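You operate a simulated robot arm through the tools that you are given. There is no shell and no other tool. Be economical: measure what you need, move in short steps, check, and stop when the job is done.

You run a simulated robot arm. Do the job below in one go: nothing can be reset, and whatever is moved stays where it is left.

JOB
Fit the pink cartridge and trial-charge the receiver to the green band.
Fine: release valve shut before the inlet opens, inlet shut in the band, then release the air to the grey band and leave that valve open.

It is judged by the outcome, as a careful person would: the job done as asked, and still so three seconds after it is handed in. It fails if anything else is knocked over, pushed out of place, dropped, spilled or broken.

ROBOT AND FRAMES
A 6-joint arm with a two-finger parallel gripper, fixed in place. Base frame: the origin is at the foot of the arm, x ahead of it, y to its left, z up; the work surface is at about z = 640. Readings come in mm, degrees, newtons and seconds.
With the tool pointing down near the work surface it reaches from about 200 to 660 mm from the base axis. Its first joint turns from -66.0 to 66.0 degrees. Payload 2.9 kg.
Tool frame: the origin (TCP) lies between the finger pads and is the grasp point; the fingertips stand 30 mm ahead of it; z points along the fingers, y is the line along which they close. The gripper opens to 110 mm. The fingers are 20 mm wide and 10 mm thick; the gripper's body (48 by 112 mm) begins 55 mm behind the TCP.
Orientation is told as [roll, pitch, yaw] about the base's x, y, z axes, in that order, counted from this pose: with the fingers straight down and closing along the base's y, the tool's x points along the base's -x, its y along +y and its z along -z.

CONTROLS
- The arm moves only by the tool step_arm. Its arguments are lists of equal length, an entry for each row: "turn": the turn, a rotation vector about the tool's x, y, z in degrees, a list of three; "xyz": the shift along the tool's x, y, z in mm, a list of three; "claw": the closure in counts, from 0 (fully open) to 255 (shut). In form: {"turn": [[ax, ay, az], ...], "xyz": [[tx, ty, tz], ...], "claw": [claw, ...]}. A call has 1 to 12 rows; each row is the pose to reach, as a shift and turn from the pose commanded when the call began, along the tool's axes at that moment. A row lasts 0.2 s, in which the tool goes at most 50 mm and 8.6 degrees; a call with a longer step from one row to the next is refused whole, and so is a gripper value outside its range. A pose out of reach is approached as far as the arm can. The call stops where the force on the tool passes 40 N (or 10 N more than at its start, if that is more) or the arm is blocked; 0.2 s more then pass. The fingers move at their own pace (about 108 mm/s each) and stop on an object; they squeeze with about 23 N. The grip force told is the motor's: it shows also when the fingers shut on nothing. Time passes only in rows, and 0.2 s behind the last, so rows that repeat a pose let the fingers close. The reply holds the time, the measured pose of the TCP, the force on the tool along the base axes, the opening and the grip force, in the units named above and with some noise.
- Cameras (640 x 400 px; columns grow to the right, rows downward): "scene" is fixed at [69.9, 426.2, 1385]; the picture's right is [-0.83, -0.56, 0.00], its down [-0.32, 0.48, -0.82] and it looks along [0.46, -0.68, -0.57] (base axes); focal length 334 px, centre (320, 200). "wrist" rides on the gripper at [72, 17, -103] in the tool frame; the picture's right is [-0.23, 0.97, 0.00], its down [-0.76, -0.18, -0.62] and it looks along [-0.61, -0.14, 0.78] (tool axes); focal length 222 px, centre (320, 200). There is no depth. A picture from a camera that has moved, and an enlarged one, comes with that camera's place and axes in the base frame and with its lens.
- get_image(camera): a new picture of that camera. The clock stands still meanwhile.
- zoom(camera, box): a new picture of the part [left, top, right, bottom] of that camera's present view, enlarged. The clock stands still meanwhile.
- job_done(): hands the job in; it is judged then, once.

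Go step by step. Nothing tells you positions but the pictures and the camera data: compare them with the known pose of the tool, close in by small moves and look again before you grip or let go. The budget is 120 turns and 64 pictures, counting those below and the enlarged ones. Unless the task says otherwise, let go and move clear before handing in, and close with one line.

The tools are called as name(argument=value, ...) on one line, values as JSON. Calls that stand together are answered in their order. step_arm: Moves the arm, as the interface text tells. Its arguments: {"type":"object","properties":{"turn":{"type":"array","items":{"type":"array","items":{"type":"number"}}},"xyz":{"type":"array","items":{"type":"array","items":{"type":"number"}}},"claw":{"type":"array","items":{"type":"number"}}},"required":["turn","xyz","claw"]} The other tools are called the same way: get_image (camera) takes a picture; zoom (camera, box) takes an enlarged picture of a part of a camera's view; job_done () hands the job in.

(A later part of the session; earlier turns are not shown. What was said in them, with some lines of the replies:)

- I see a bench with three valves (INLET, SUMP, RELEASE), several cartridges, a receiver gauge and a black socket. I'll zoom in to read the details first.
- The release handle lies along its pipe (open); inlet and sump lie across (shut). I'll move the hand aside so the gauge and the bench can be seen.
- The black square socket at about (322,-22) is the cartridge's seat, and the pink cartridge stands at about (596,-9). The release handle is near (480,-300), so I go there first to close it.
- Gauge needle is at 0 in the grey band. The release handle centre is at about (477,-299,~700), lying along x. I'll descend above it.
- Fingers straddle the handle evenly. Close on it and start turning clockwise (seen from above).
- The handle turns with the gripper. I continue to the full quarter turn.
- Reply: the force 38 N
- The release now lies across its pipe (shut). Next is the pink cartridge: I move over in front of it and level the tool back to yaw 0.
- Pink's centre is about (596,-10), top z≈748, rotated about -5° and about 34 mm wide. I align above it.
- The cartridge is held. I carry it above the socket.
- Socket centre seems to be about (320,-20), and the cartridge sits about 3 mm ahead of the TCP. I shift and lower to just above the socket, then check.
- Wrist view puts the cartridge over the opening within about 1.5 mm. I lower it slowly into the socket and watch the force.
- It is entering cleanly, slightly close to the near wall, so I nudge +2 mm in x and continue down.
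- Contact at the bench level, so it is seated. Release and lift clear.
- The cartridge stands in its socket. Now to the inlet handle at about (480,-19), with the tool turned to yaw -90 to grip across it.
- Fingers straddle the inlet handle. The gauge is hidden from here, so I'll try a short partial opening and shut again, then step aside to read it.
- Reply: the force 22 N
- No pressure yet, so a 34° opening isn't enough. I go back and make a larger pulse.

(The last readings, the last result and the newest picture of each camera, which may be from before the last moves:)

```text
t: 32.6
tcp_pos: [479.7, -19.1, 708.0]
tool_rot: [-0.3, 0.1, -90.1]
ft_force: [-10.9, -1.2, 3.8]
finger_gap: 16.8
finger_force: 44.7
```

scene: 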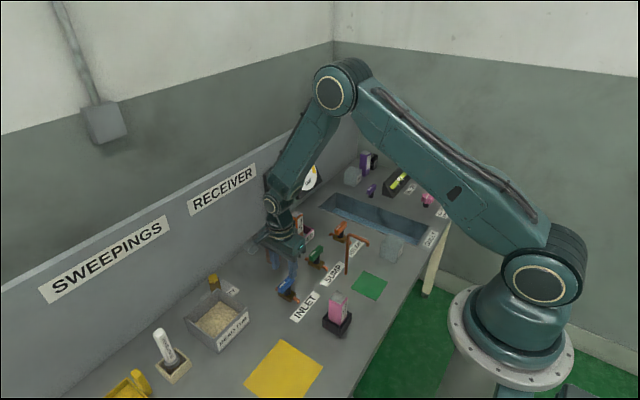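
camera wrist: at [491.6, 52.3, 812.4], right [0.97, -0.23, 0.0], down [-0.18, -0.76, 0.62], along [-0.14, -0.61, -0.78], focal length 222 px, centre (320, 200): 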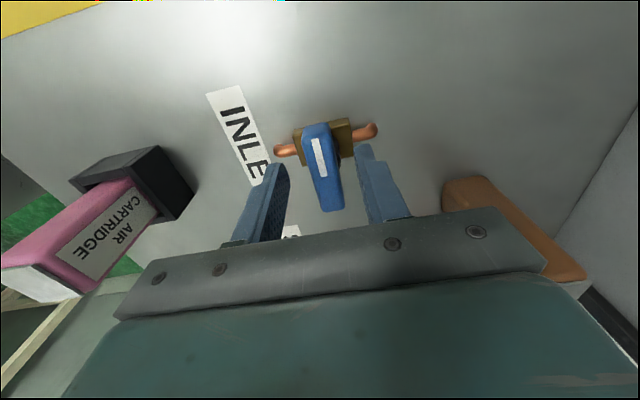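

step_arm(turn=[[0, 0, -8.5], [0, 0, -17], [0, 0, -25.5], [0, 0, -34], [0, 0, -42.5], [0, 0, -51], [0, 0, -42.5], [0, 0, -34], [0, 0, -25.5], [0, 0, -17], [0, 0, -8.5], [0, 0, 0]], xyz=[[0, 0, 0], [0, 0, 0], [0, 0, 0], [0, 0, 0], [0, 0, 0], [0, 0, 0], [0, 0, 0], [0, 0, 0], [0, 0, 0], [0, 0, 0], [0, 0, 0], [0, 0, 0]], claw=[255, 255, 255, 255, 255, 255, 255, 255, 255, 255, 255, 255])

step_arm(turn=[[0, 0, 0], [0, 0, 0], [0, 0, 0], [0, 0, 0], [0, 0, 0], [0, 0, 0], [0, 0, 0]], xyz=[[0, 0, 0], [0, 0, 0], [0, 0, -30], [0, 0, -70], [5, 37, -100], [10, 72, -110], [15, 104, -110]], claw=[150, 150, 150, 150, 150, 150, 150])

zoom(camera="scene", box=[270, 140, 340, 200])

```text
t: 35.2
tcp_pos: [480.8, -19.7, 706.9]
tool_rot: [0.1, 0.0, -90.2]
ft_force: [-6.3, -9.3, -12.9]
finger_gap: 16.8
finger_force: 44.9
```

```text
t: 36.8
tcp_pos: [585.6, -2.5, 818.9]
tool_rot: [-0.1, 0.0, -90.0]
ft_force: [0.6, 0.5, 0.2]
finger_gap: 45.0
finger_force: 0.0
```

```text
6.67 times, centred on (305, 170) of scene
camera zoom: at [69.9, 426.2, 1385.0], right [-0.83, -0.56, 0.0], down [-0.32, 0.48, -0.82], along [0.46, -0.68, -0.57], focal length 2229 px, centre (420, 400)
```

zoom: 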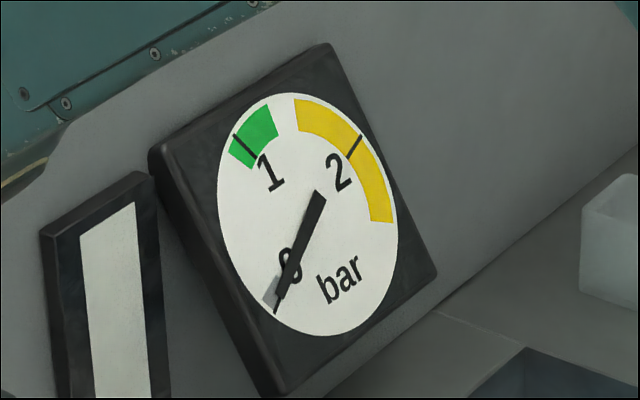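

Still at zero. A bigger opening (68°) and back.

step_arm(turn=[[0, 0, 0], [0, 0, 0], [0, 0, 0], [0, 0, 0], [0, 0, 0], [0, 0, 0], [0, 0, 0]], xyz=[[-5, -32, 10], [-10, -67, 10], [-15, -104, 40], [-15, -104, 80], [-15, -104, 110], [-15, -104, 110], [-15, -104, 110]], claw=[150, 150, 150, 150, 150, 255, 255])

step_arm(turn=[[0, 0, -8.5], [0, 0, -17], [0, 0, -25.5], [0, 0, -34], [0, 0, -42.5], [0, 0, -51], [0, 0, -59.5], [0, 0, -68], [0, 0, -59.5], [0, 0, -51], [0, 0, -42.5], [0, 0, -34]], xyz=[[0, 0, 0], [0, 0, 0], [0, 0, 0], [0, 0, 0], [0, 0, 0], [0, 0, 0], [0, 0, 0], [0, 0, 0], [0, 0, 0], [0, 0, 0], [0, 0, 0], [0, 0, 0]], claw=[255, 255, 255, 255, 255, 255, 255, 255, 255, 255, 255, 255])

step_arm(turn=[[0, 0, 8.5], [0, 0, 17], [0, 0, 25.5], [0, 0, 34], [0, 0, 34]], xyz=[[0, 0, 0], [0, 0, 0], [0, 0, 0], [0, 0, 0], [0, 0, 0]], claw=[255, 255, 255, 255, 255])

step_arm(turn=[[0, 0, 0], [0, 0, 0], [0, 0, 0], [0, 0, 0], [0, 0, 0], [0, 0, 0], [0, 0, 0]], xyz=[[0, 0, 0], [0, 0, 0], [0, 0, -30], [0, 0, -70], [5, 37, -100], [10, 72, -110], [15, 104, -110]], claw=[150, 150, 150, 150, 150, 150, 150])

zoom(camera="scene", box=[240, 140, 350, 310])

```text
t: 38.4
tcp_pos: [480.6, -19.9, 706.3]
tool_rot: [0.1, 0.1, -90.0]
ft_force: [2.0, -1.0, -4.7]
finger_gap: 16.9
finger_force: 44.3
```

```text
t: 41.0
tcp_pos: [479.5, -20.2, 708.7]
tool_rot: [-0.1, 0.1, -56.1]
ft_force: [13.5, -1.0, -35.3]
finger_gap: 16.7
finger_force: 45.1
```

```text
t: 42.2
tcp_pos: [478.9, -18.3, 708.0]
tool_rot: [0.0, 0.1, -90.1]
ft_force: [14.5, 4.2, -36.9]
finger_gap: 16.8
finger_force: 44.8
```

```text
t: 43.8
tcp_pos: [583.0, -6.2, 820.3]
tool_rot: [0.0, 0.1, -90.0]
ft_force: [-0.4, 0.2, 0.0]
finger_gap: 45.7
finger_force: 0.1
```

```text
2.35 times, centred on (295, 225) of scene
camera zoom: at [69.9, 426.2, 1385.0], right [-0.83, -0.56, 0.0], down [-0.32, 0.48, -0.82], along [0.46, -0.68, -0.57], focal length 787 px, centre (379, 141)
```

zoom: 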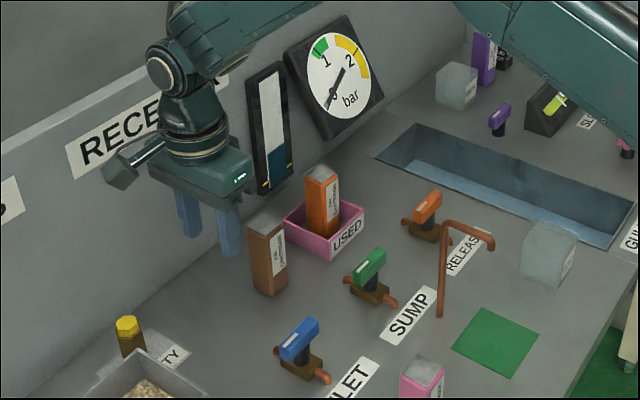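

Still about zero. I now do a full quarter turn open and straight back, to measure the rate.

step_arm(turn=[[0, 0, 0], [0, 0, 0], [0, 0, 0], [0, 0, 0], [0, 0, 0], [0, 0, 0], [0, 0, 0]], xyz=[[-5, -32, 10], [-10, -67, 10], [-15, -104, 40], [-15, -104, 80], [-15, -104, 110], [-15, -104, 110], [-15, -104, 110]], claw=[150, 150, 150, 150, 150, 255, 255])

step_arm(turn=[[0, 0, -8.5], [0, 0, -17], [0, 0, -25.5], [0, 0, -34], [0, 0, -42.5], [0, 0, -51], [0, 0, -59.5], [0, 0, -68], [0, 0, -76.5], [0, 0, -85], [0, 0, -90]], xyz=[[0, 0, 0], [0, 0, 0], [0, 0, 0], [0, 0, 0], [0, 0, 0], [0, 0, 0], [0, 0, 0], [0, 0, 0], [0, 0, 0], [0, 0, 0], [0, 0, 0]], claw=[255, 255, 255, 255, 255, 255, 255, 255, 255, 255, 255])

zoom(camera="scene", box=[240, 140, 350, 310])

```text
t: 45.4
tcp_pos: [480.5, -19.8, 708.4]
tool_rot: [0.2, 0.0, -90.0]
ft_force: [12.0, 0.3, -8.9]
finger_gap: 16.7
finger_force: 45.5
```

```text
t: 47.8
tcp_pos: [479.9, -19.2, 707.8]
tool_rot: [-0.1, 0.0, 0.2]
ft_force: [0.9, -1.0, 13.1]
finger_gap: 16.8
finger_force: 45.5
```

```text
2.35 times, centred on (295, 225) of scene
camera zoom: at [69.7, 426.2, 1385.1], right [-0.83, -0.56, 0.0], down [-0.32, 0.48, -0.82], along [0.46, -0.68, -0.57], focal length 787 px, centre (379, 141)
```

zoom: 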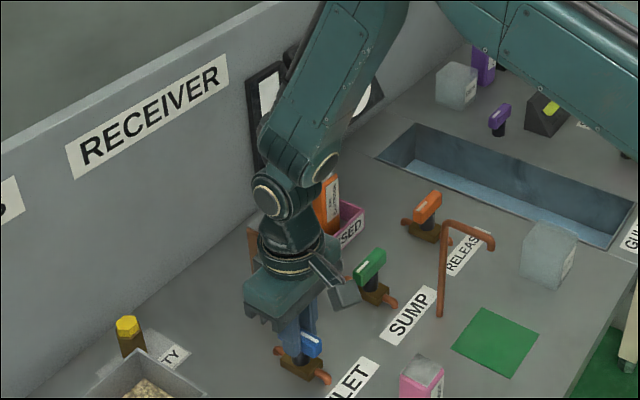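

step_arm(turn=[[0, 0, 8.5], [0, 0, 17], [0, 0, 25.5], [0, 0, 34], [0, 0, 42.5], [0, 0, 51], [0, 0, 59.5], [0, 0, 68], [0, 0, 76.5], [0, 0, 85], [0, 0, 90], [0, 0, 90]], xyz=[[0, 0, 0], [0, 0, 0], [0, 0, 0], [0, 0, 0], [0, 0, 0], [0, 0, 0], [0, 0, 0], [0, 0, 0], [0, 0, 0], [0, 0, 0], [0, 0, 0], [0, 0, 0]], claw=[255, 255, 255, 255, 255, 255, 255, 255, 255, 255, 255, 255])

step_arm(turn=[[0, 0, 0], [0, 0, 0], [0, 0, 0], [0, 0, 0], [0, 0, 0], [0, 0, 0], [0, 0, 0]], xyz=[[0, 0, 0], [0, 0, 0], [0, 0, -30], [0, 0, -70], [5, 37, -100], [10, 72, -110], [15, 104, -110]], claw=[150, 150, 150, 150, 150, 150, 150])

zoom(camera="scene", box=[270, 140, 340, 200])

```text
t: 50.4
tcp_pos: [479.1, -20.0, 707.6]
tool_rot: [0.0, 0.0, -90.0]
ft_force: [8.3, 1.9, 4.5]
finger_gap: 16.8
finger_force: 45.4
```

```text
t: 52.0
tcp_pos: [585.5, -5.9, 817.1]
tool_rot: [-0.1, 0.0, -90.0]
ft_force: [-0.2, -0.1, 0.4]
finger_gap: 45.5
finger_force: 0.1
```

```text
6.67 times, centred on (305, 170) of scene
camera zoom: at [69.9, 426.2, 1385.0], right [-0.83, -0.56, 0.0], down [-0.32, 0.48, -0.82], along [0.46, -0.68, -0.57], focal length 2229 px, centre (420, 400)
```

zoom: 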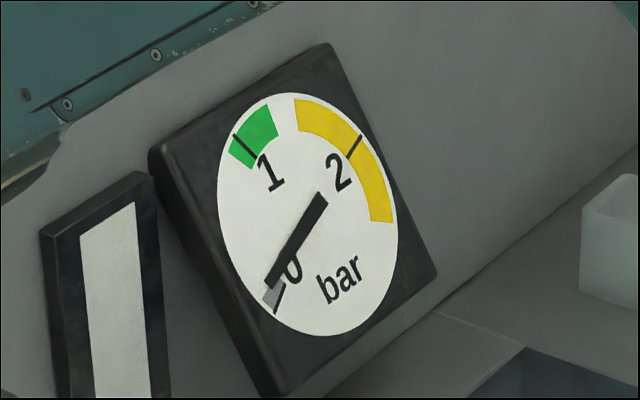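

The needle has risen to roughly 0.1 bar: flow is slow and needs nearly full opening. I'll do an opening with a ~2.6 s hold to get the rate.

step_arm(turn=[[0, 0, 0], [0, 0, 0], [0, 0, 0], [0, 0, 0], [0, 0, 0], [0, 0, 0], [0, 0, 0]], xyz=[[-5, -32, 10], [-10, -67, 10], [-15, -104, 40], [-15, -104, 80], [-15, -104, 110], [-15, -104, 110], [-15, -104, 110]], claw=[150, 150, 150, 150, 150, 255, 255])

step_arm(turn=[[0, 0, -8.5], [0, 0, -17], [0, 0, -25.5], [0, 0, -34], [0, 0, -42.5], [0, 0, -51], [0, 0, -59.5], [0, 0, -68], [0, 0, -76.5], [0, 0, -85], [0, 0, -90]], xyz=[[0, 0, 0], [0, 0, 0], [0, 0, 0], [0, 0, 0], [0, 0, 0], [0, 0, 0], [0, 0, 0], [0, 0, 0], [0, 0, 0], [0, 0, 0], [0, 0, 0]], claw=[255, 255, 255, 255, 255, 255, 255, 255, 255, 255, 255])

step_arm(turn=[[0, 0, 0], [0, 0, 0], [0, 0, 0], [0, 0, 0], [0, 0, 0], [0, 0, 0], [0, 0, 0], [0, 0, 0], [0, 0, 0], [0, 0, 0], [0, 0, 0], [0, 0, 0]], xyz=[[0, 0, 0], [0, 0, 0], [0, 0, 0], [0, 0, 0], [0, 0, 0], [0, 0, 0], [0, 0, 0], [0, 0, 0], [0, 0, 0], [0, 0, 0], [0, 0, 0], [0, 0, 0]], claw=[255, 255, 255, 255, 255, 255, 255, 255, 255, 255, 255, 255])

step_arm(turn=[[0, 0, 8.5], [0, 0, 17], [0, 0, 25.5], [0, 0, 34], [0, 0, 42.5], [0, 0, 51], [0, 0, 59.5], [0, 0, 68], [0, 0, 76.5], [0, 0, 85], [0, 0, 90], [0, 0, 90]], xyz=[[0, 0, 0], [0, 0, 0], [0, 0, 0], [0, 0, 0], [0, 0, 0], [0, 0, 0], [0, 0, 0], [0, 0, 0], [0, 0, 0], [0, 0, 0], [0, 0, 0], [0, 0, 0]], claw=[255, 255, 255, 255, 255, 255, 255, 255, 255, 255, 255, 255])

step_arm(turn=[[0, 0, 0], [0, 0, 0], [0, 0, 0], [0, 0, 0], [0, 0, 0], [0, 0, 0], [0, 0, 0]], xyz=[[0, 0, 0], [0, 0, 0], [0, 0, -30], [0, 0, -70], [5, 37, -100], [10, 72, -110], [15, 104, -110]], claw=[150, 150, 150, 150, 150, 150, 150])

zoom(camera="scene", box=[270, 140, 340, 200])

```text
t: 53.6
tcp_pos: [479.6, -21.0, 706.3]
tool_rot: [-0.2, 0.0, -90.0]
ft_force: [-13.5, -0.6, 5.7]
finger_gap: 16.6
finger_force: 44.6
```

```text
t: 56.0
tcp_pos: [480.5, -19.3, 707.8]
tool_rot: [0.0, 0.0, 0.1]
ft_force: [13.7, -12.1, -35.2]
finger_gap: 16.7
finger_force: 44.7
```

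```text
t: 58.6
tcp_pos: [479.5, -20.8, 707.0]
tool_rot: [0.1, 0.0, 0.1]
ft_force: [15.6, -13.9, -29.8]
finger_gap: 17.0
finger_force: 44.5
```

```text
t: 61.2
tcp_pos: [479.9, -19.6, 708.8]
tool_rot: [-0.1, 0.0, -90.2]
ft_force: [5.7, -12.2, -15.2]
finger_gap: 16.8
finger_force: 45.4
```

```text
t: 62.8
tcp_pos: [583.4, -3.6, 818.5]
tool_rot: [0.1, 0.0, -89.9]
ft_force: [0.4, 0.6, 1.1]
finger_gap: 45.4
finger_force: 0.1
```

```text
6.67 times, centred on (305, 170) of scene
camera zoom: at [69.9, 426.2, 1385.0], right [-0.83, -0.56, 0.0], down [-0.32, 0.48, -0.82], along [0.46, -0.68, -0.57], focal length 2229 px, centre (420, 400)
```

zoom: 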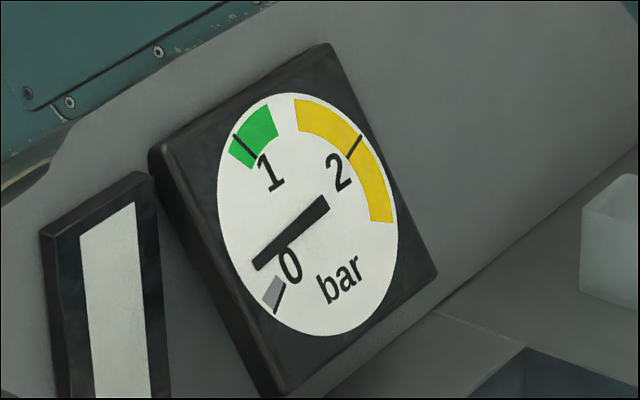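

Now about 0.3 bar, i.e. some 0.05–0.08 bar/s at full opening; green runs about 0.9–1.25. A hold of 7.8 s stays safely below the top.

step_arm(turn=[[0, 0, 0], [0, 0, 0], [0, 0, 0], [0, 0, 0], [0, 0, 0], [0, 0, 0], [0, 0, 0]], xyz=[[-5, -32, 10], [-10, -67, 10], [-15, -104, 40], [-15, -104, 80], [-15, -104, 110], [-15, -104, 110], [-15, -104, 110]], claw=[150, 150, 150, 150, 150, 255, 255])

step_arm(turn=[[0, 0, -8.5], [0, 0, -17], [0, 0, -25.5], [0, 0, -34], [0, 0, -42.5], [0, 0, -51], [0, 0, -59.5], [0, 0, -68], [0, 0, -76.5], [0, 0, -85], [0, 0, -90]], xyz=[[0, 0, 0], [0, 0, 0], [0, 0, 0], [0, 0, 0], [0, 0, 0], [0, 0, 0], [0, 0, 0], [0, 0, 0], [0, 0, 0], [0, 0, 0], [0, 0, 0]], claw=[255, 255, 255, 255, 255, 255, 255, 255, 255, 255, 255])

step_arm(turn=[[0, 0, 0], [0, 0, 0], [0, 0, 0], [0, 0, 0], [0, 0, 0], [0, 0, 0], [0, 0, 0], [0, 0, 0], [0, 0, 0], [0, 0, 0], [0, 0, 0], [0, 0, 0]], xyz=[[0, 0, 0], [0, 0, 0], [0, 0, 0], [0, 0, 0], [0, 0, 0], [0, 0, 0], [0, 0, 0], [0, 0, 0], [0, 0, 0], [0, 0, 0], [0, 0, 0], [0, 0, 0]], claw=[255, 255, 255, 255, 255, 255, 255, 255, 255, 255, 255, 255])

step_arm(turn=[[0, 0, 0], [0, 0, 0], [0, 0, 0], [0, 0, 0], [0, 0, 0], [0, 0, 0], [0, 0, 0], [0, 0, 0], [0, 0, 0], [0, 0, 0], [0, 0, 0], [0, 0, 0]], xyz=[[0, 0, 0], [0, 0, 0], [0, 0, 0], [0, 0, 0], [0, 0, 0], [0, 0, 0], [0, 0, 0], [0, 0, 0], [0, 0, 0], [0, 0, 0], [0, 0, 0], [0, 0, 0]], claw=[255, 255, 255, 255, 255, 255, 255, 255, 255, 255, 255, 255])

step_arm(turn=[[0, 0, 0], [0, 0, 0], [0, 0, 0], [0, 0, 0], [0, 0, 0], [0, 0, 0], [0, 0, 0], [0, 0, 0], [0, 0, 0], [0, 0, 0], [0, 0, 0], [0, 0, 0]], xyz=[[0, 0, 0], [0, 0, 0], [0, 0, 0], [0, 0, 0], [0, 0, 0], [0, 0, 0], [0, 0, 0], [0, 0, 0], [0, 0, 0], [0, 0, 0], [0, 0, 0], [0, 0, 0]], claw=[255, 255, 255, 255, 255, 255, 255, 255, 255, 255, 255, 255])

step_arm(turn=[[0, 0, 8.5], [0, 0, 17], [0, 0, 25.5], [0, 0, 34], [0, 0, 42.5], [0, 0, 51], [0, 0, 59.5], [0, 0, 68], [0, 0, 76.5], [0, 0, 85], [0, 0, 90], [0, 0, 90]], xyz=[[0, 0, 0], [0, 0, 0], [0, 0, 0], [0, 0, 0], [0, 0, 0], [0, 0, 0], [0, 0, 0], [0, 0, 0], [0, 0, 0], [0, 0, 0], [0, 0, 0], [0, 0, 0]], claw=[255, 255, 255, 255, 255, 255, 255, 255, 255, 255, 255, 255])

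step_arm(turn=[[0, 0, 0], [0, 0, 0], [0, 0, 0], [0, 0, 0], [0, 0, 0], [0, 0, 0], [0, 0, 0]], xyz=[[0, 0, 0], [0, 0, 0], [0, 0, -30], [0, 0, -70], [5, 37, -100], [10, 72, -110], [15, 104, -110]], claw=[150, 150, 150, 150, 150, 150, 150])

zoom(camera="scene", box=[270, 140, 340, 200])

```text
t: 64.4
tcp_pos: [480.9, -19.7, 708.4]
tool_rot: [0.2, 0.0, -90.1]
ft_force: [3.7, -0.8, -4.0]
finger_gap: 16.7
finger_force: 45.1
```

```text
t: 66.8
tcp_pos: [480.3, -19.5, 708.4]
tool_rot: [-0.1, -0.2, 0.1]
ft_force: [-9.1, -3.7, 32.0]
finger_gap: 16.7
finger_force: 45.2
```

```text
t: 69.4
tcp_pos: [479.6, -20.2, 708.2]
tool_rot: [0.0, 0.0, 0.1]
ft_force: [-6.0, -13.7, 30.3]
finger_gap: 16.8
finger_force: 44.6
```

```text
t: 72.0
tcp_pos: [478.8, -20.4, 707.8]
tool_rot: [-0.1, -0.1, 0.0]
ft_force: [-3.5, -12.8, 28.5]
finger_gap: 16.8
finger_force: 44.9
```

```text
t: 74.6
tcp_pos: [479.0, -20.0, 708.0]
tool_rot: [-0.1, -0.1, 0.0]
ft_force: [-1.6, -13.4, 26.3]
finger_gap: 16.8
finger_force: 45.2
```

```text
t: 77.2
tcp_pos: [480.0, -19.9, 707.8]
tool_rot: [0.1, 0.1, -90.0]
ft_force: [-5.3, 2.2, 32.3]
finger_gap: 16.9
finger_force: 44.6
```

```text
t: 78.8
tcp_pos: [583.8, -5.2, 818.6]
tool_rot: [-0.1, 0.1, -90.1]
ft_force: [0.1, 0.1, 0.0]
finger_gap: 45.2
finger_force: 0.1
```

```text
6.67 times, centred on (305, 170) of scene
camera zoom: at [69.9, 426.2, 1385.0], right [-0.83, -0.56, 0.0], down [-0.32, 0.48, -0.82], along [0.46, -0.68, -0.57], focal length 2229 px, centre (420, 400)
```

zoom: 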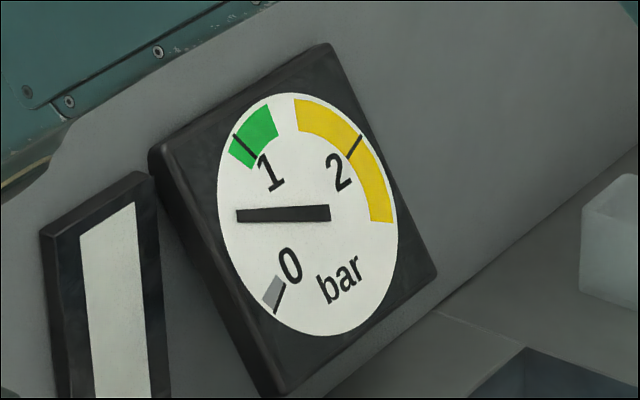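

Now about 0.64 bar (7.8 s hold gave about +0.34). A 10.4 s hold should put it near 1.05, inside the green.

step_arm(turn=[[0, 0, 0], [0, 0, 0], [0, 0, 0], [0, 0, 0], [0, 0, 0], [0, 0, 0], [0, 0, 0]], xyz=[[-5, -32, 10], [-10, -67, 10], [-15, -104, 40], [-15, -104, 80], [-15, -104, 110], [-15, -104, 110], [-15, -104, 110]], claw=[150, 150, 150, 150, 150, 255, 255])

step_arm(turn=[[0, 0, -8.5], [0, 0, -17], [0, 0, -25.5], [0, 0, -34], [0, 0, -42.5], [0, 0, -51], [0, 0, -59.5], [0, 0, -68], [0, 0, -76.5], [0, 0, -85], [0, 0, -90]], xyz=[[0, 0, 0], [0, 0, 0], [0, 0, 0], [0, 0, 0], [0, 0, 0], [0, 0, 0], [0, 0, 0], [0, 0, 0], [0, 0, 0], [0, 0, 0], [0, 0, 0]], claw=[255, 255, 255, 255, 255, 255, 255, 255, 255, 255, 255])

step_arm(turn=[[0, 0, 0], [0, 0, 0], [0, 0, 0], [0, 0, 0], [0, 0, 0], [0, 0, 0], [0, 0, 0], [0, 0, 0], [0, 0, 0], [0, 0, 0], [0, 0, 0], [0, 0, 0]], xyz=[[0, 0, 0], [0, 0, 0], [0, 0, 0], [0, 0, 0], [0, 0, 0], [0, 0, 0], [0, 0, 0], [0, 0, 0], [0, 0, 0], [0, 0, 0], [0, 0, 0], [0, 0, 0]], claw=[255, 255, 255, 255, 255, 255, 255, 255, 255, 255, 255, 255])

step_arm(turn=[[0, 0, 0], [0, 0, 0], [0, 0, 0], [0, 0, 0], [0, 0, 0], [0, 0, 0], [0, 0, 0], [0, 0, 0], [0, 0, 0], [0, 0, 0], [0, 0, 0], [0, 0, 0]], xyz=[[0, 0, 0], [0, 0, 0], [0, 0, 0], [0, 0, 0], [0, 0, 0], [0, 0, 0], [0, 0, 0], [0, 0, 0], [0, 0, 0], [0, 0, 0], [0, 0, 0], [0, 0, 0]], claw=[255, 255, 255, 255, 255, 255, 255, 255, 255, 255, 255, 255])

step_arm(turn=[[0, 0, 0], [0, 0, 0], [0, 0, 0], [0, 0, 0], [0, 0, 0], [0, 0, 0], [0, 0, 0], [0, 0, 0], [0, 0, 0], [0, 0, 0], [0, 0, 0], [0, 0, 0]], xyz=[[0, 0, 0], [0, 0, 0], [0, 0, 0], [0, 0, 0], [0, 0, 0], [0, 0, 0], [0, 0, 0], [0, 0, 0], [0, 0, 0], [0, 0, 0], [0, 0, 0], [0, 0, 0]], claw=[255, 255, 255, 255, 255, 255, 255, 255, 255, 255, 255, 255])

step_arm(turn=[[0, 0, 0], [0, 0, 0], [0, 0, 0], [0, 0, 0], [0, 0, 0], [0, 0, 0], [0, 0, 0], [0, 0, 0], [0, 0, 0], [0, 0, 0], [0, 0, 0], [0, 0, 0]], xyz=[[0, 0, 0], [0, 0, 0], [0, 0, 0], [0, 0, 0], [0, 0, 0], [0, 0, 0], [0, 0, 0], [0, 0, 0], [0, 0, 0], [0, 0, 0], [0, 0, 0], [0, 0, 0]], claw=[255, 255, 255, 255, 255, 255, 255, 255, 255, 255, 255, 255])

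step_arm(turn=[[0, 0, 8.5], [0, 0, 17], [0, 0, 25.5], [0, 0, 34], [0, 0, 42.5], [0, 0, 51], [0, 0, 59.5], [0, 0, 68], [0, 0, 76.5], [0, 0, 85], [0, 0, 90], [0, 0, 90]], xyz=[[0, 0, 0], [0, 0, 0], [0, 0, 0], [0, 0, 0], [0, 0, 0], [0, 0, 0], [0, 0, 0], [0, 0, 0], [0, 0, 0], [0, 0, 0], [0, 0, 0], [0, 0, 0]], claw=[255, 255, 255, 255, 255, 255, 255, 255, 255, 255, 255, 255])

step_arm(turn=[[0, 0, 0], [0, 0, 0], [0, 0, 0], [0, 0, 0], [0, 0, 0], [0, 0, 0], [0, 0, 0]], xyz=[[0, 0, 0], [0, 0, 0], [0, 0, -30], [0, 0, -70], [5, 37, -100], [10, 72, -110], [15, 104, -110]], claw=[150, 150, 150, 150, 150, 150, 150])

zoom(camera="scene", box=[270, 140, 340, 200])

```text
t: 80.4
tcp_pos: [479.0, -19.9, 708.5]
tool_rot: [0.0, 0.0, -90.0]
ft_force: [0.8, -0.7, -2.8]
finger_gap: 16.7
finger_force: 45.9
```

```text
t: 82.8
tcp_pos: [480.6, -20.6, 708.0]
tool_rot: [0.0, -0.1, 0.1]
ft_force: [8.5, -4.0, 6.7]
finger_gap: 16.7
finger_force: 45.2
```

```text
t: 85.4
tcp_pos: [480.5, -19.7, 708.5]
tool_rot: [0.0, -0.1, 0.0]
ft_force: [10.8, -8.7, 12.1]
finger_gap: 16.9
finger_force: 45.1
```

```text
t: 88.0
tcp_pos: [479.5, -21.0, 708.5]
tool_rot: [0.0, -0.2, 0.1]
ft_force: [11.3, -9.2, 14.5]
finger_gap: 16.8
finger_force: 45.1
```

```text
t: 90.6
tcp_pos: [479.3, -18.5, 708.4]
tool_rot: [0.1, -0.2, 0.0]
ft_force: [10.8, -10.7, 13.8]
finger_gap: 16.8
finger_force: 45.5
```

```text
t: 93.2
tcp_pos: [479.8, -21.4, 707.6]
tool_rot: [0.0, -0.2, 0.1]
ft_force: [11.6, -11.2, 13.4]
finger_gap: 16.6
finger_force: 45.1
```

```text
t: 95.8
tcp_pos: [479.9, -19.8, 708.4]
tool_rot: [0.0, 0.0, -90.0]
ft_force: [4.8, -10.3, 18.5]
finger_gap: 16.8
finger_force: 45.0
```

```text
t: 97.4
tcp_pos: [586.2, -4.5, 818.1]
tool_rot: [-0.1, 0.0, -90.0]
ft_force: [-1.0, 0.6, -0.8]
finger_gap: 45.3
finger_force: 0.1
```

```text
6.67 times, centred on (305, 170) of scene
camera zoom: at [69.9, 426.2, 1385.0], right [-0.83, -0.56, 0.0], down [-0.32, 0.48, -0.82], along [0.46, -0.68, -0.57], focal length 2229 px, centre (420, 400)
```

zoom: 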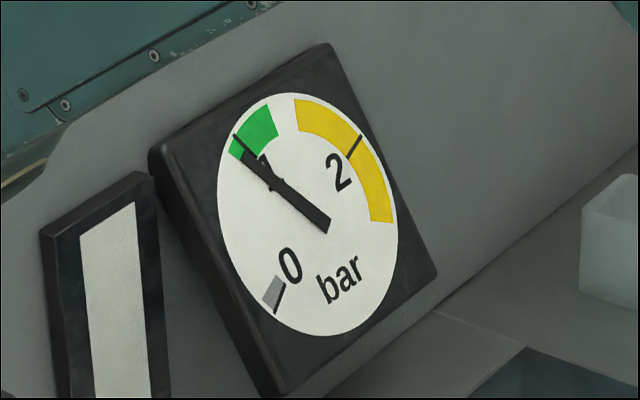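

The needle is at about 1.0, in the green, with the inlet shut. Now over to the release valve; I check before gripping.

step_arm(turn=[[0, 0, 0], [0, 0, 0], [0, 0, 0], [0, 0, 0], [0, 0, 0], [0, 0, 0], [0, 0, 0], [0, 0, 0], [0, 0, 0], [0, 0, 0]], xyz=[[-20, -35, -20], [-40, -70, -20], [-75, -105, -20], [-120, -105, -20], [-165, -105, -20], [-210, -105, -20], [-255, -105, -20], [-294.5, -105, -10], [-294.5, -105, 30], [-294.5, -105, 60]], claw=[150, 150, 150, 150, 150, 150, 150, 150, 150, 150])

get_image(camera="wrist")

get_image(camera="scene")

```text
t: 99.6
tcp_pos: [478.2, -300.6, 755.6]
tool_rot: [0.0, 0.0, -90.0]
ft_force: [0.1, 0.1, 0.1]
finger_gap: 45.4
finger_force: 0.1
```

```text
10 pictures are left
camera wrist: at [492.9, -228.2, 861.2], right [0.97, -0.23, 0.0], down [-0.18, -0.76, 0.62], along [-0.14, -0.61, -0.78], focal length 222 px, centre (320, 200)
```

wrist: 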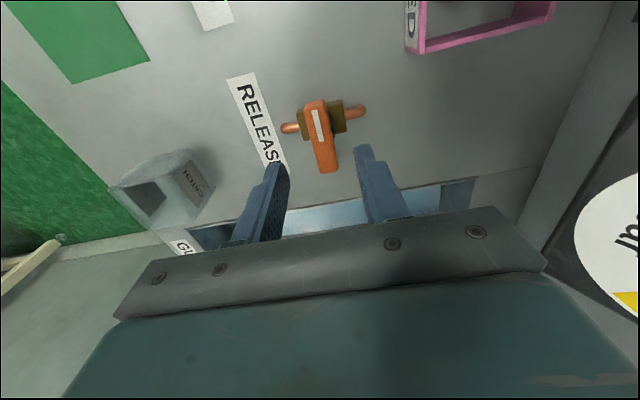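

```text
9 pictures are left
```

scene: 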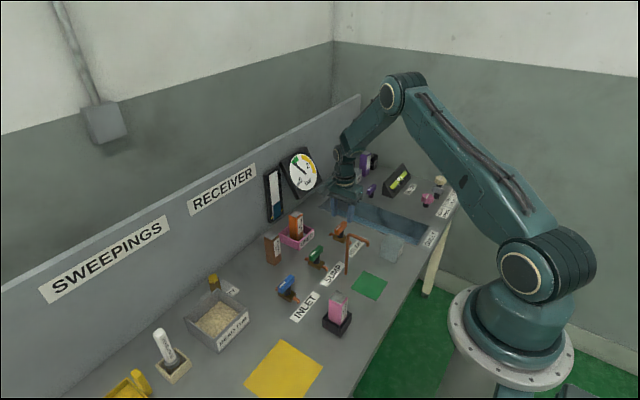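

step_arm(turn=[[0, 0, 0], [0, 0, 0], [0, 0, 0], [0, 0, 0], [0, 0, 0]], xyz=[[0, 0.5, 20], [0, 0.5, 40], [0, 0.5, 49], [0, 0.5, 49], [0, 0.5, 49]], claw=[150, 150, 150, 255, 255])

step_arm(turn=[[0, 0, -8.5], [0, 0, -17], [0, 0, -25.5], [0, 0, -34], [0, 0, -42.5], [0, 0, -51], [0, 0, -59.5], [0, 0, -68], [0, 0, -76.5], [0, 0, -85], [0, 0, -90]], xyz=[[0, 0, 0], [0, 0, 0], [0, 0, 0], [0, 0, 0], [0, 0, 0], [0, 0, 0], [0, 0, 0], [0, 0, 0], [0, 0, 0], [0, 0, 0], [0, 0, 0]], claw=[255, 255, 255, 255, 255, 255, 255, 255, 255, 255, 255])

zoom(camera="scene", box=[250, 140, 370, 280])

```text
t: 100.8
tcp_pos: [480.6, -297.9, 708.5]
tool_rot: [0.1, 0.1, -89.9]
ft_force: [10.0, -2.4, -8.4]
finger_gap: 16.7
finger_force: 45.3
```

```text
t: 103.2
tcp_pos: [479.5, -300.2, 707.7]
tool_rot: [-0.1, 0.1, 0.0]
ft_force: [1.1, -6.9, -24.5]
finger_gap: 16.8
finger_force: 44.5
```

```text
2.86 times, centred on (310, 210) of scene
camera zoom: at [70.3, 425.8, 1385.1], right [-0.83, -0.56, 0.0], down [-0.32, 0.48, -0.82], along [0.46, -0.68, -0.57], focal length 955 px, centre (349, 171)
```

zoom: 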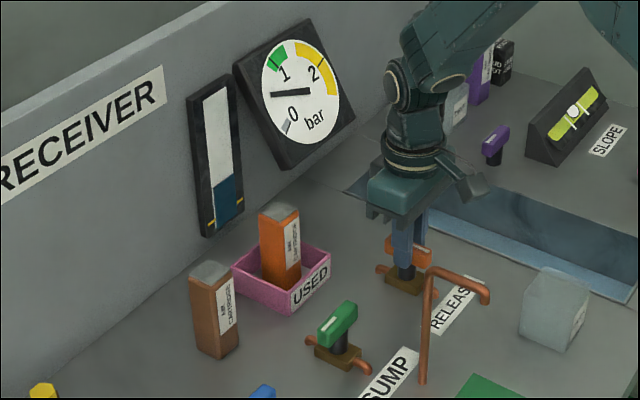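

The pressure is already falling (about 0.65). I let go of the open handle, lift clear and give the receiver time to vent.

step_arm(turn=[[0, 0, 0], [0, 0, 0], [0, 0, 0], [0, 0, 0], [0, 0, 0], [0, 0, 0], [0, 0, 0]], xyz=[[0, 0, 0], [0, 0, 0], [0, 0, -30], [0, 0, -70], [0, 0, -110], [0, 0, -150], [0, 0, -150]], claw=[150, 150, 150, 150, 150, 150, 150])

step_arm(turn=[[0, 0, 0], [0, 0, 0], [0, 0, 0], [0, 0, 0], [0, 0, 0], [0, 0, 0], [0, 0, 0], [0, 0, 0], [0, 0, 0], [0, 0, 0], [0, 0, 0], [0, 0, 0]], xyz=[[0, 0, 0], [0, 0, 0], [0, 0, 0], [0, 0, 0], [0, 0, 0], [0, 0, 0], [0, 0, 0], [0, 0, 0], [0, 0, 0], [0, 0, 0], [0, 0, 0], [0, 0, 0]], claw=[150, 150, 150, 150, 150, 150, 150, 150, 150, 150, 150, 150])

step_arm(turn=[[0, 0, 0], [0, 0, 0], [0, 0, 0], [0, 0, 0], [0, 0, 0], [0, 0, 0], [0, 0, 0], [0, 0, 0], [0, 0, 0], [0, 0, 0], [0, 0, 0], [0, 0, 0]], xyz=[[0, 0, 0], [0, 0, 0], [0, 0, 0], [0, 0, 0], [0, 0, 0], [0, 0, 0], [0, 0, 0], [0, 0, 0], [0, 0, 0], [0, 0, 0], [0, 0, 0], [0, 0, 0]], claw=[150, 150, 150, 150, 150, 150, 150, 150, 150, 150, 150, 150])

zoom(camera="scene", box=[230, 140, 390, 340])

zoom(camera="scene", box=[270, 140, 340, 200])

```text
t: 104.8
tcp_pos: [478.4, -300.5, 859.8]
tool_rot: [0.0, 0.1, 0.0]
ft_force: [0.9, -0.8, 0.8]
finger_gap: 45.1
finger_force: 0.1
```

```text
t: 107.4
tcp_pos: [478.1, -300.6, 859.1]
tool_rot: [0.0, 0.0, 0.0]
ft_force: [0.1, -0.2, 0.4]
finger_gap: 45.3
finger_force: 0.0
```

```text
t: 110.0
tcp_pos: [479.1, -299.4, 858.9]
tool_rot: [-0.1, 0.0, 0.0]
ft_force: [0.3, 0.9, -0.9]
finger_gap: 45.2
finger_force: 0.0
```

```text
2.00 times, centred on (310, 240) of scene
camera zoom: at [69.9, 426.2, 1385.0], right [-0.83, -0.56, 0.0], down [-0.32, 0.48, -0.82], along [0.46, -0.68, -0.57], focal length 669 px, centre (340, 120)
```

zoom: 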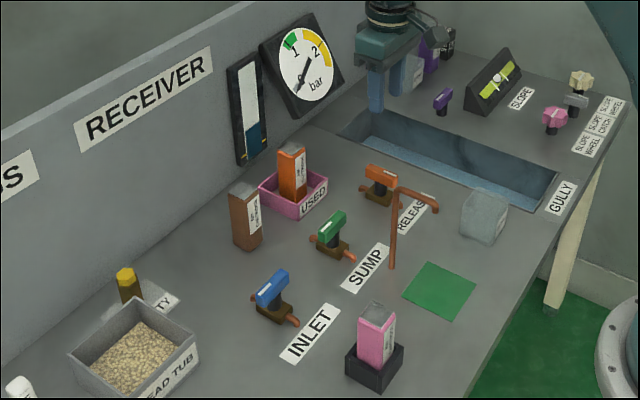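

```text
6.67 times, centred on (305, 170) of scene
camera zoom: at [69.9, 426.2, 1385.0], right [-0.83, -0.56, 0.0], down [-0.32, 0.48, -0.82], along [0.46, -0.68, -0.57], focal length 2229 px, centre (420, 400)
```

zoom: 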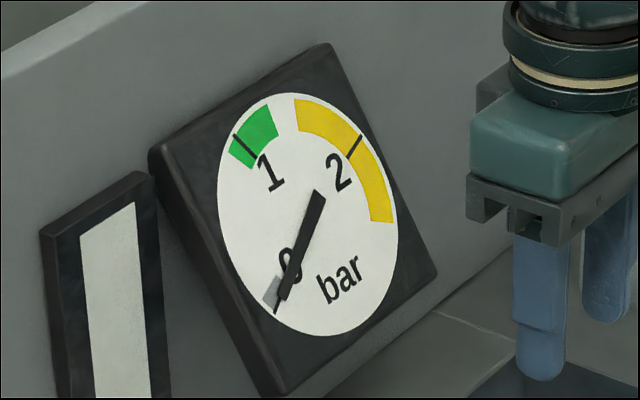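

The needle is back at zero in the grey band, the release handle lies along its pipe (open), inlet and sump are shut, and the pink cartridge is in its socket. Nothing else was disturbed and the arm is clear, so I hand in.

job_done()

```text
The job is handed in.
```

The pink cartridge is fitted and the receiver was trial-charged to about 1.0 bar, in the green band. I shut the inlet there, vented the air to the grey band, and left the release valve open.
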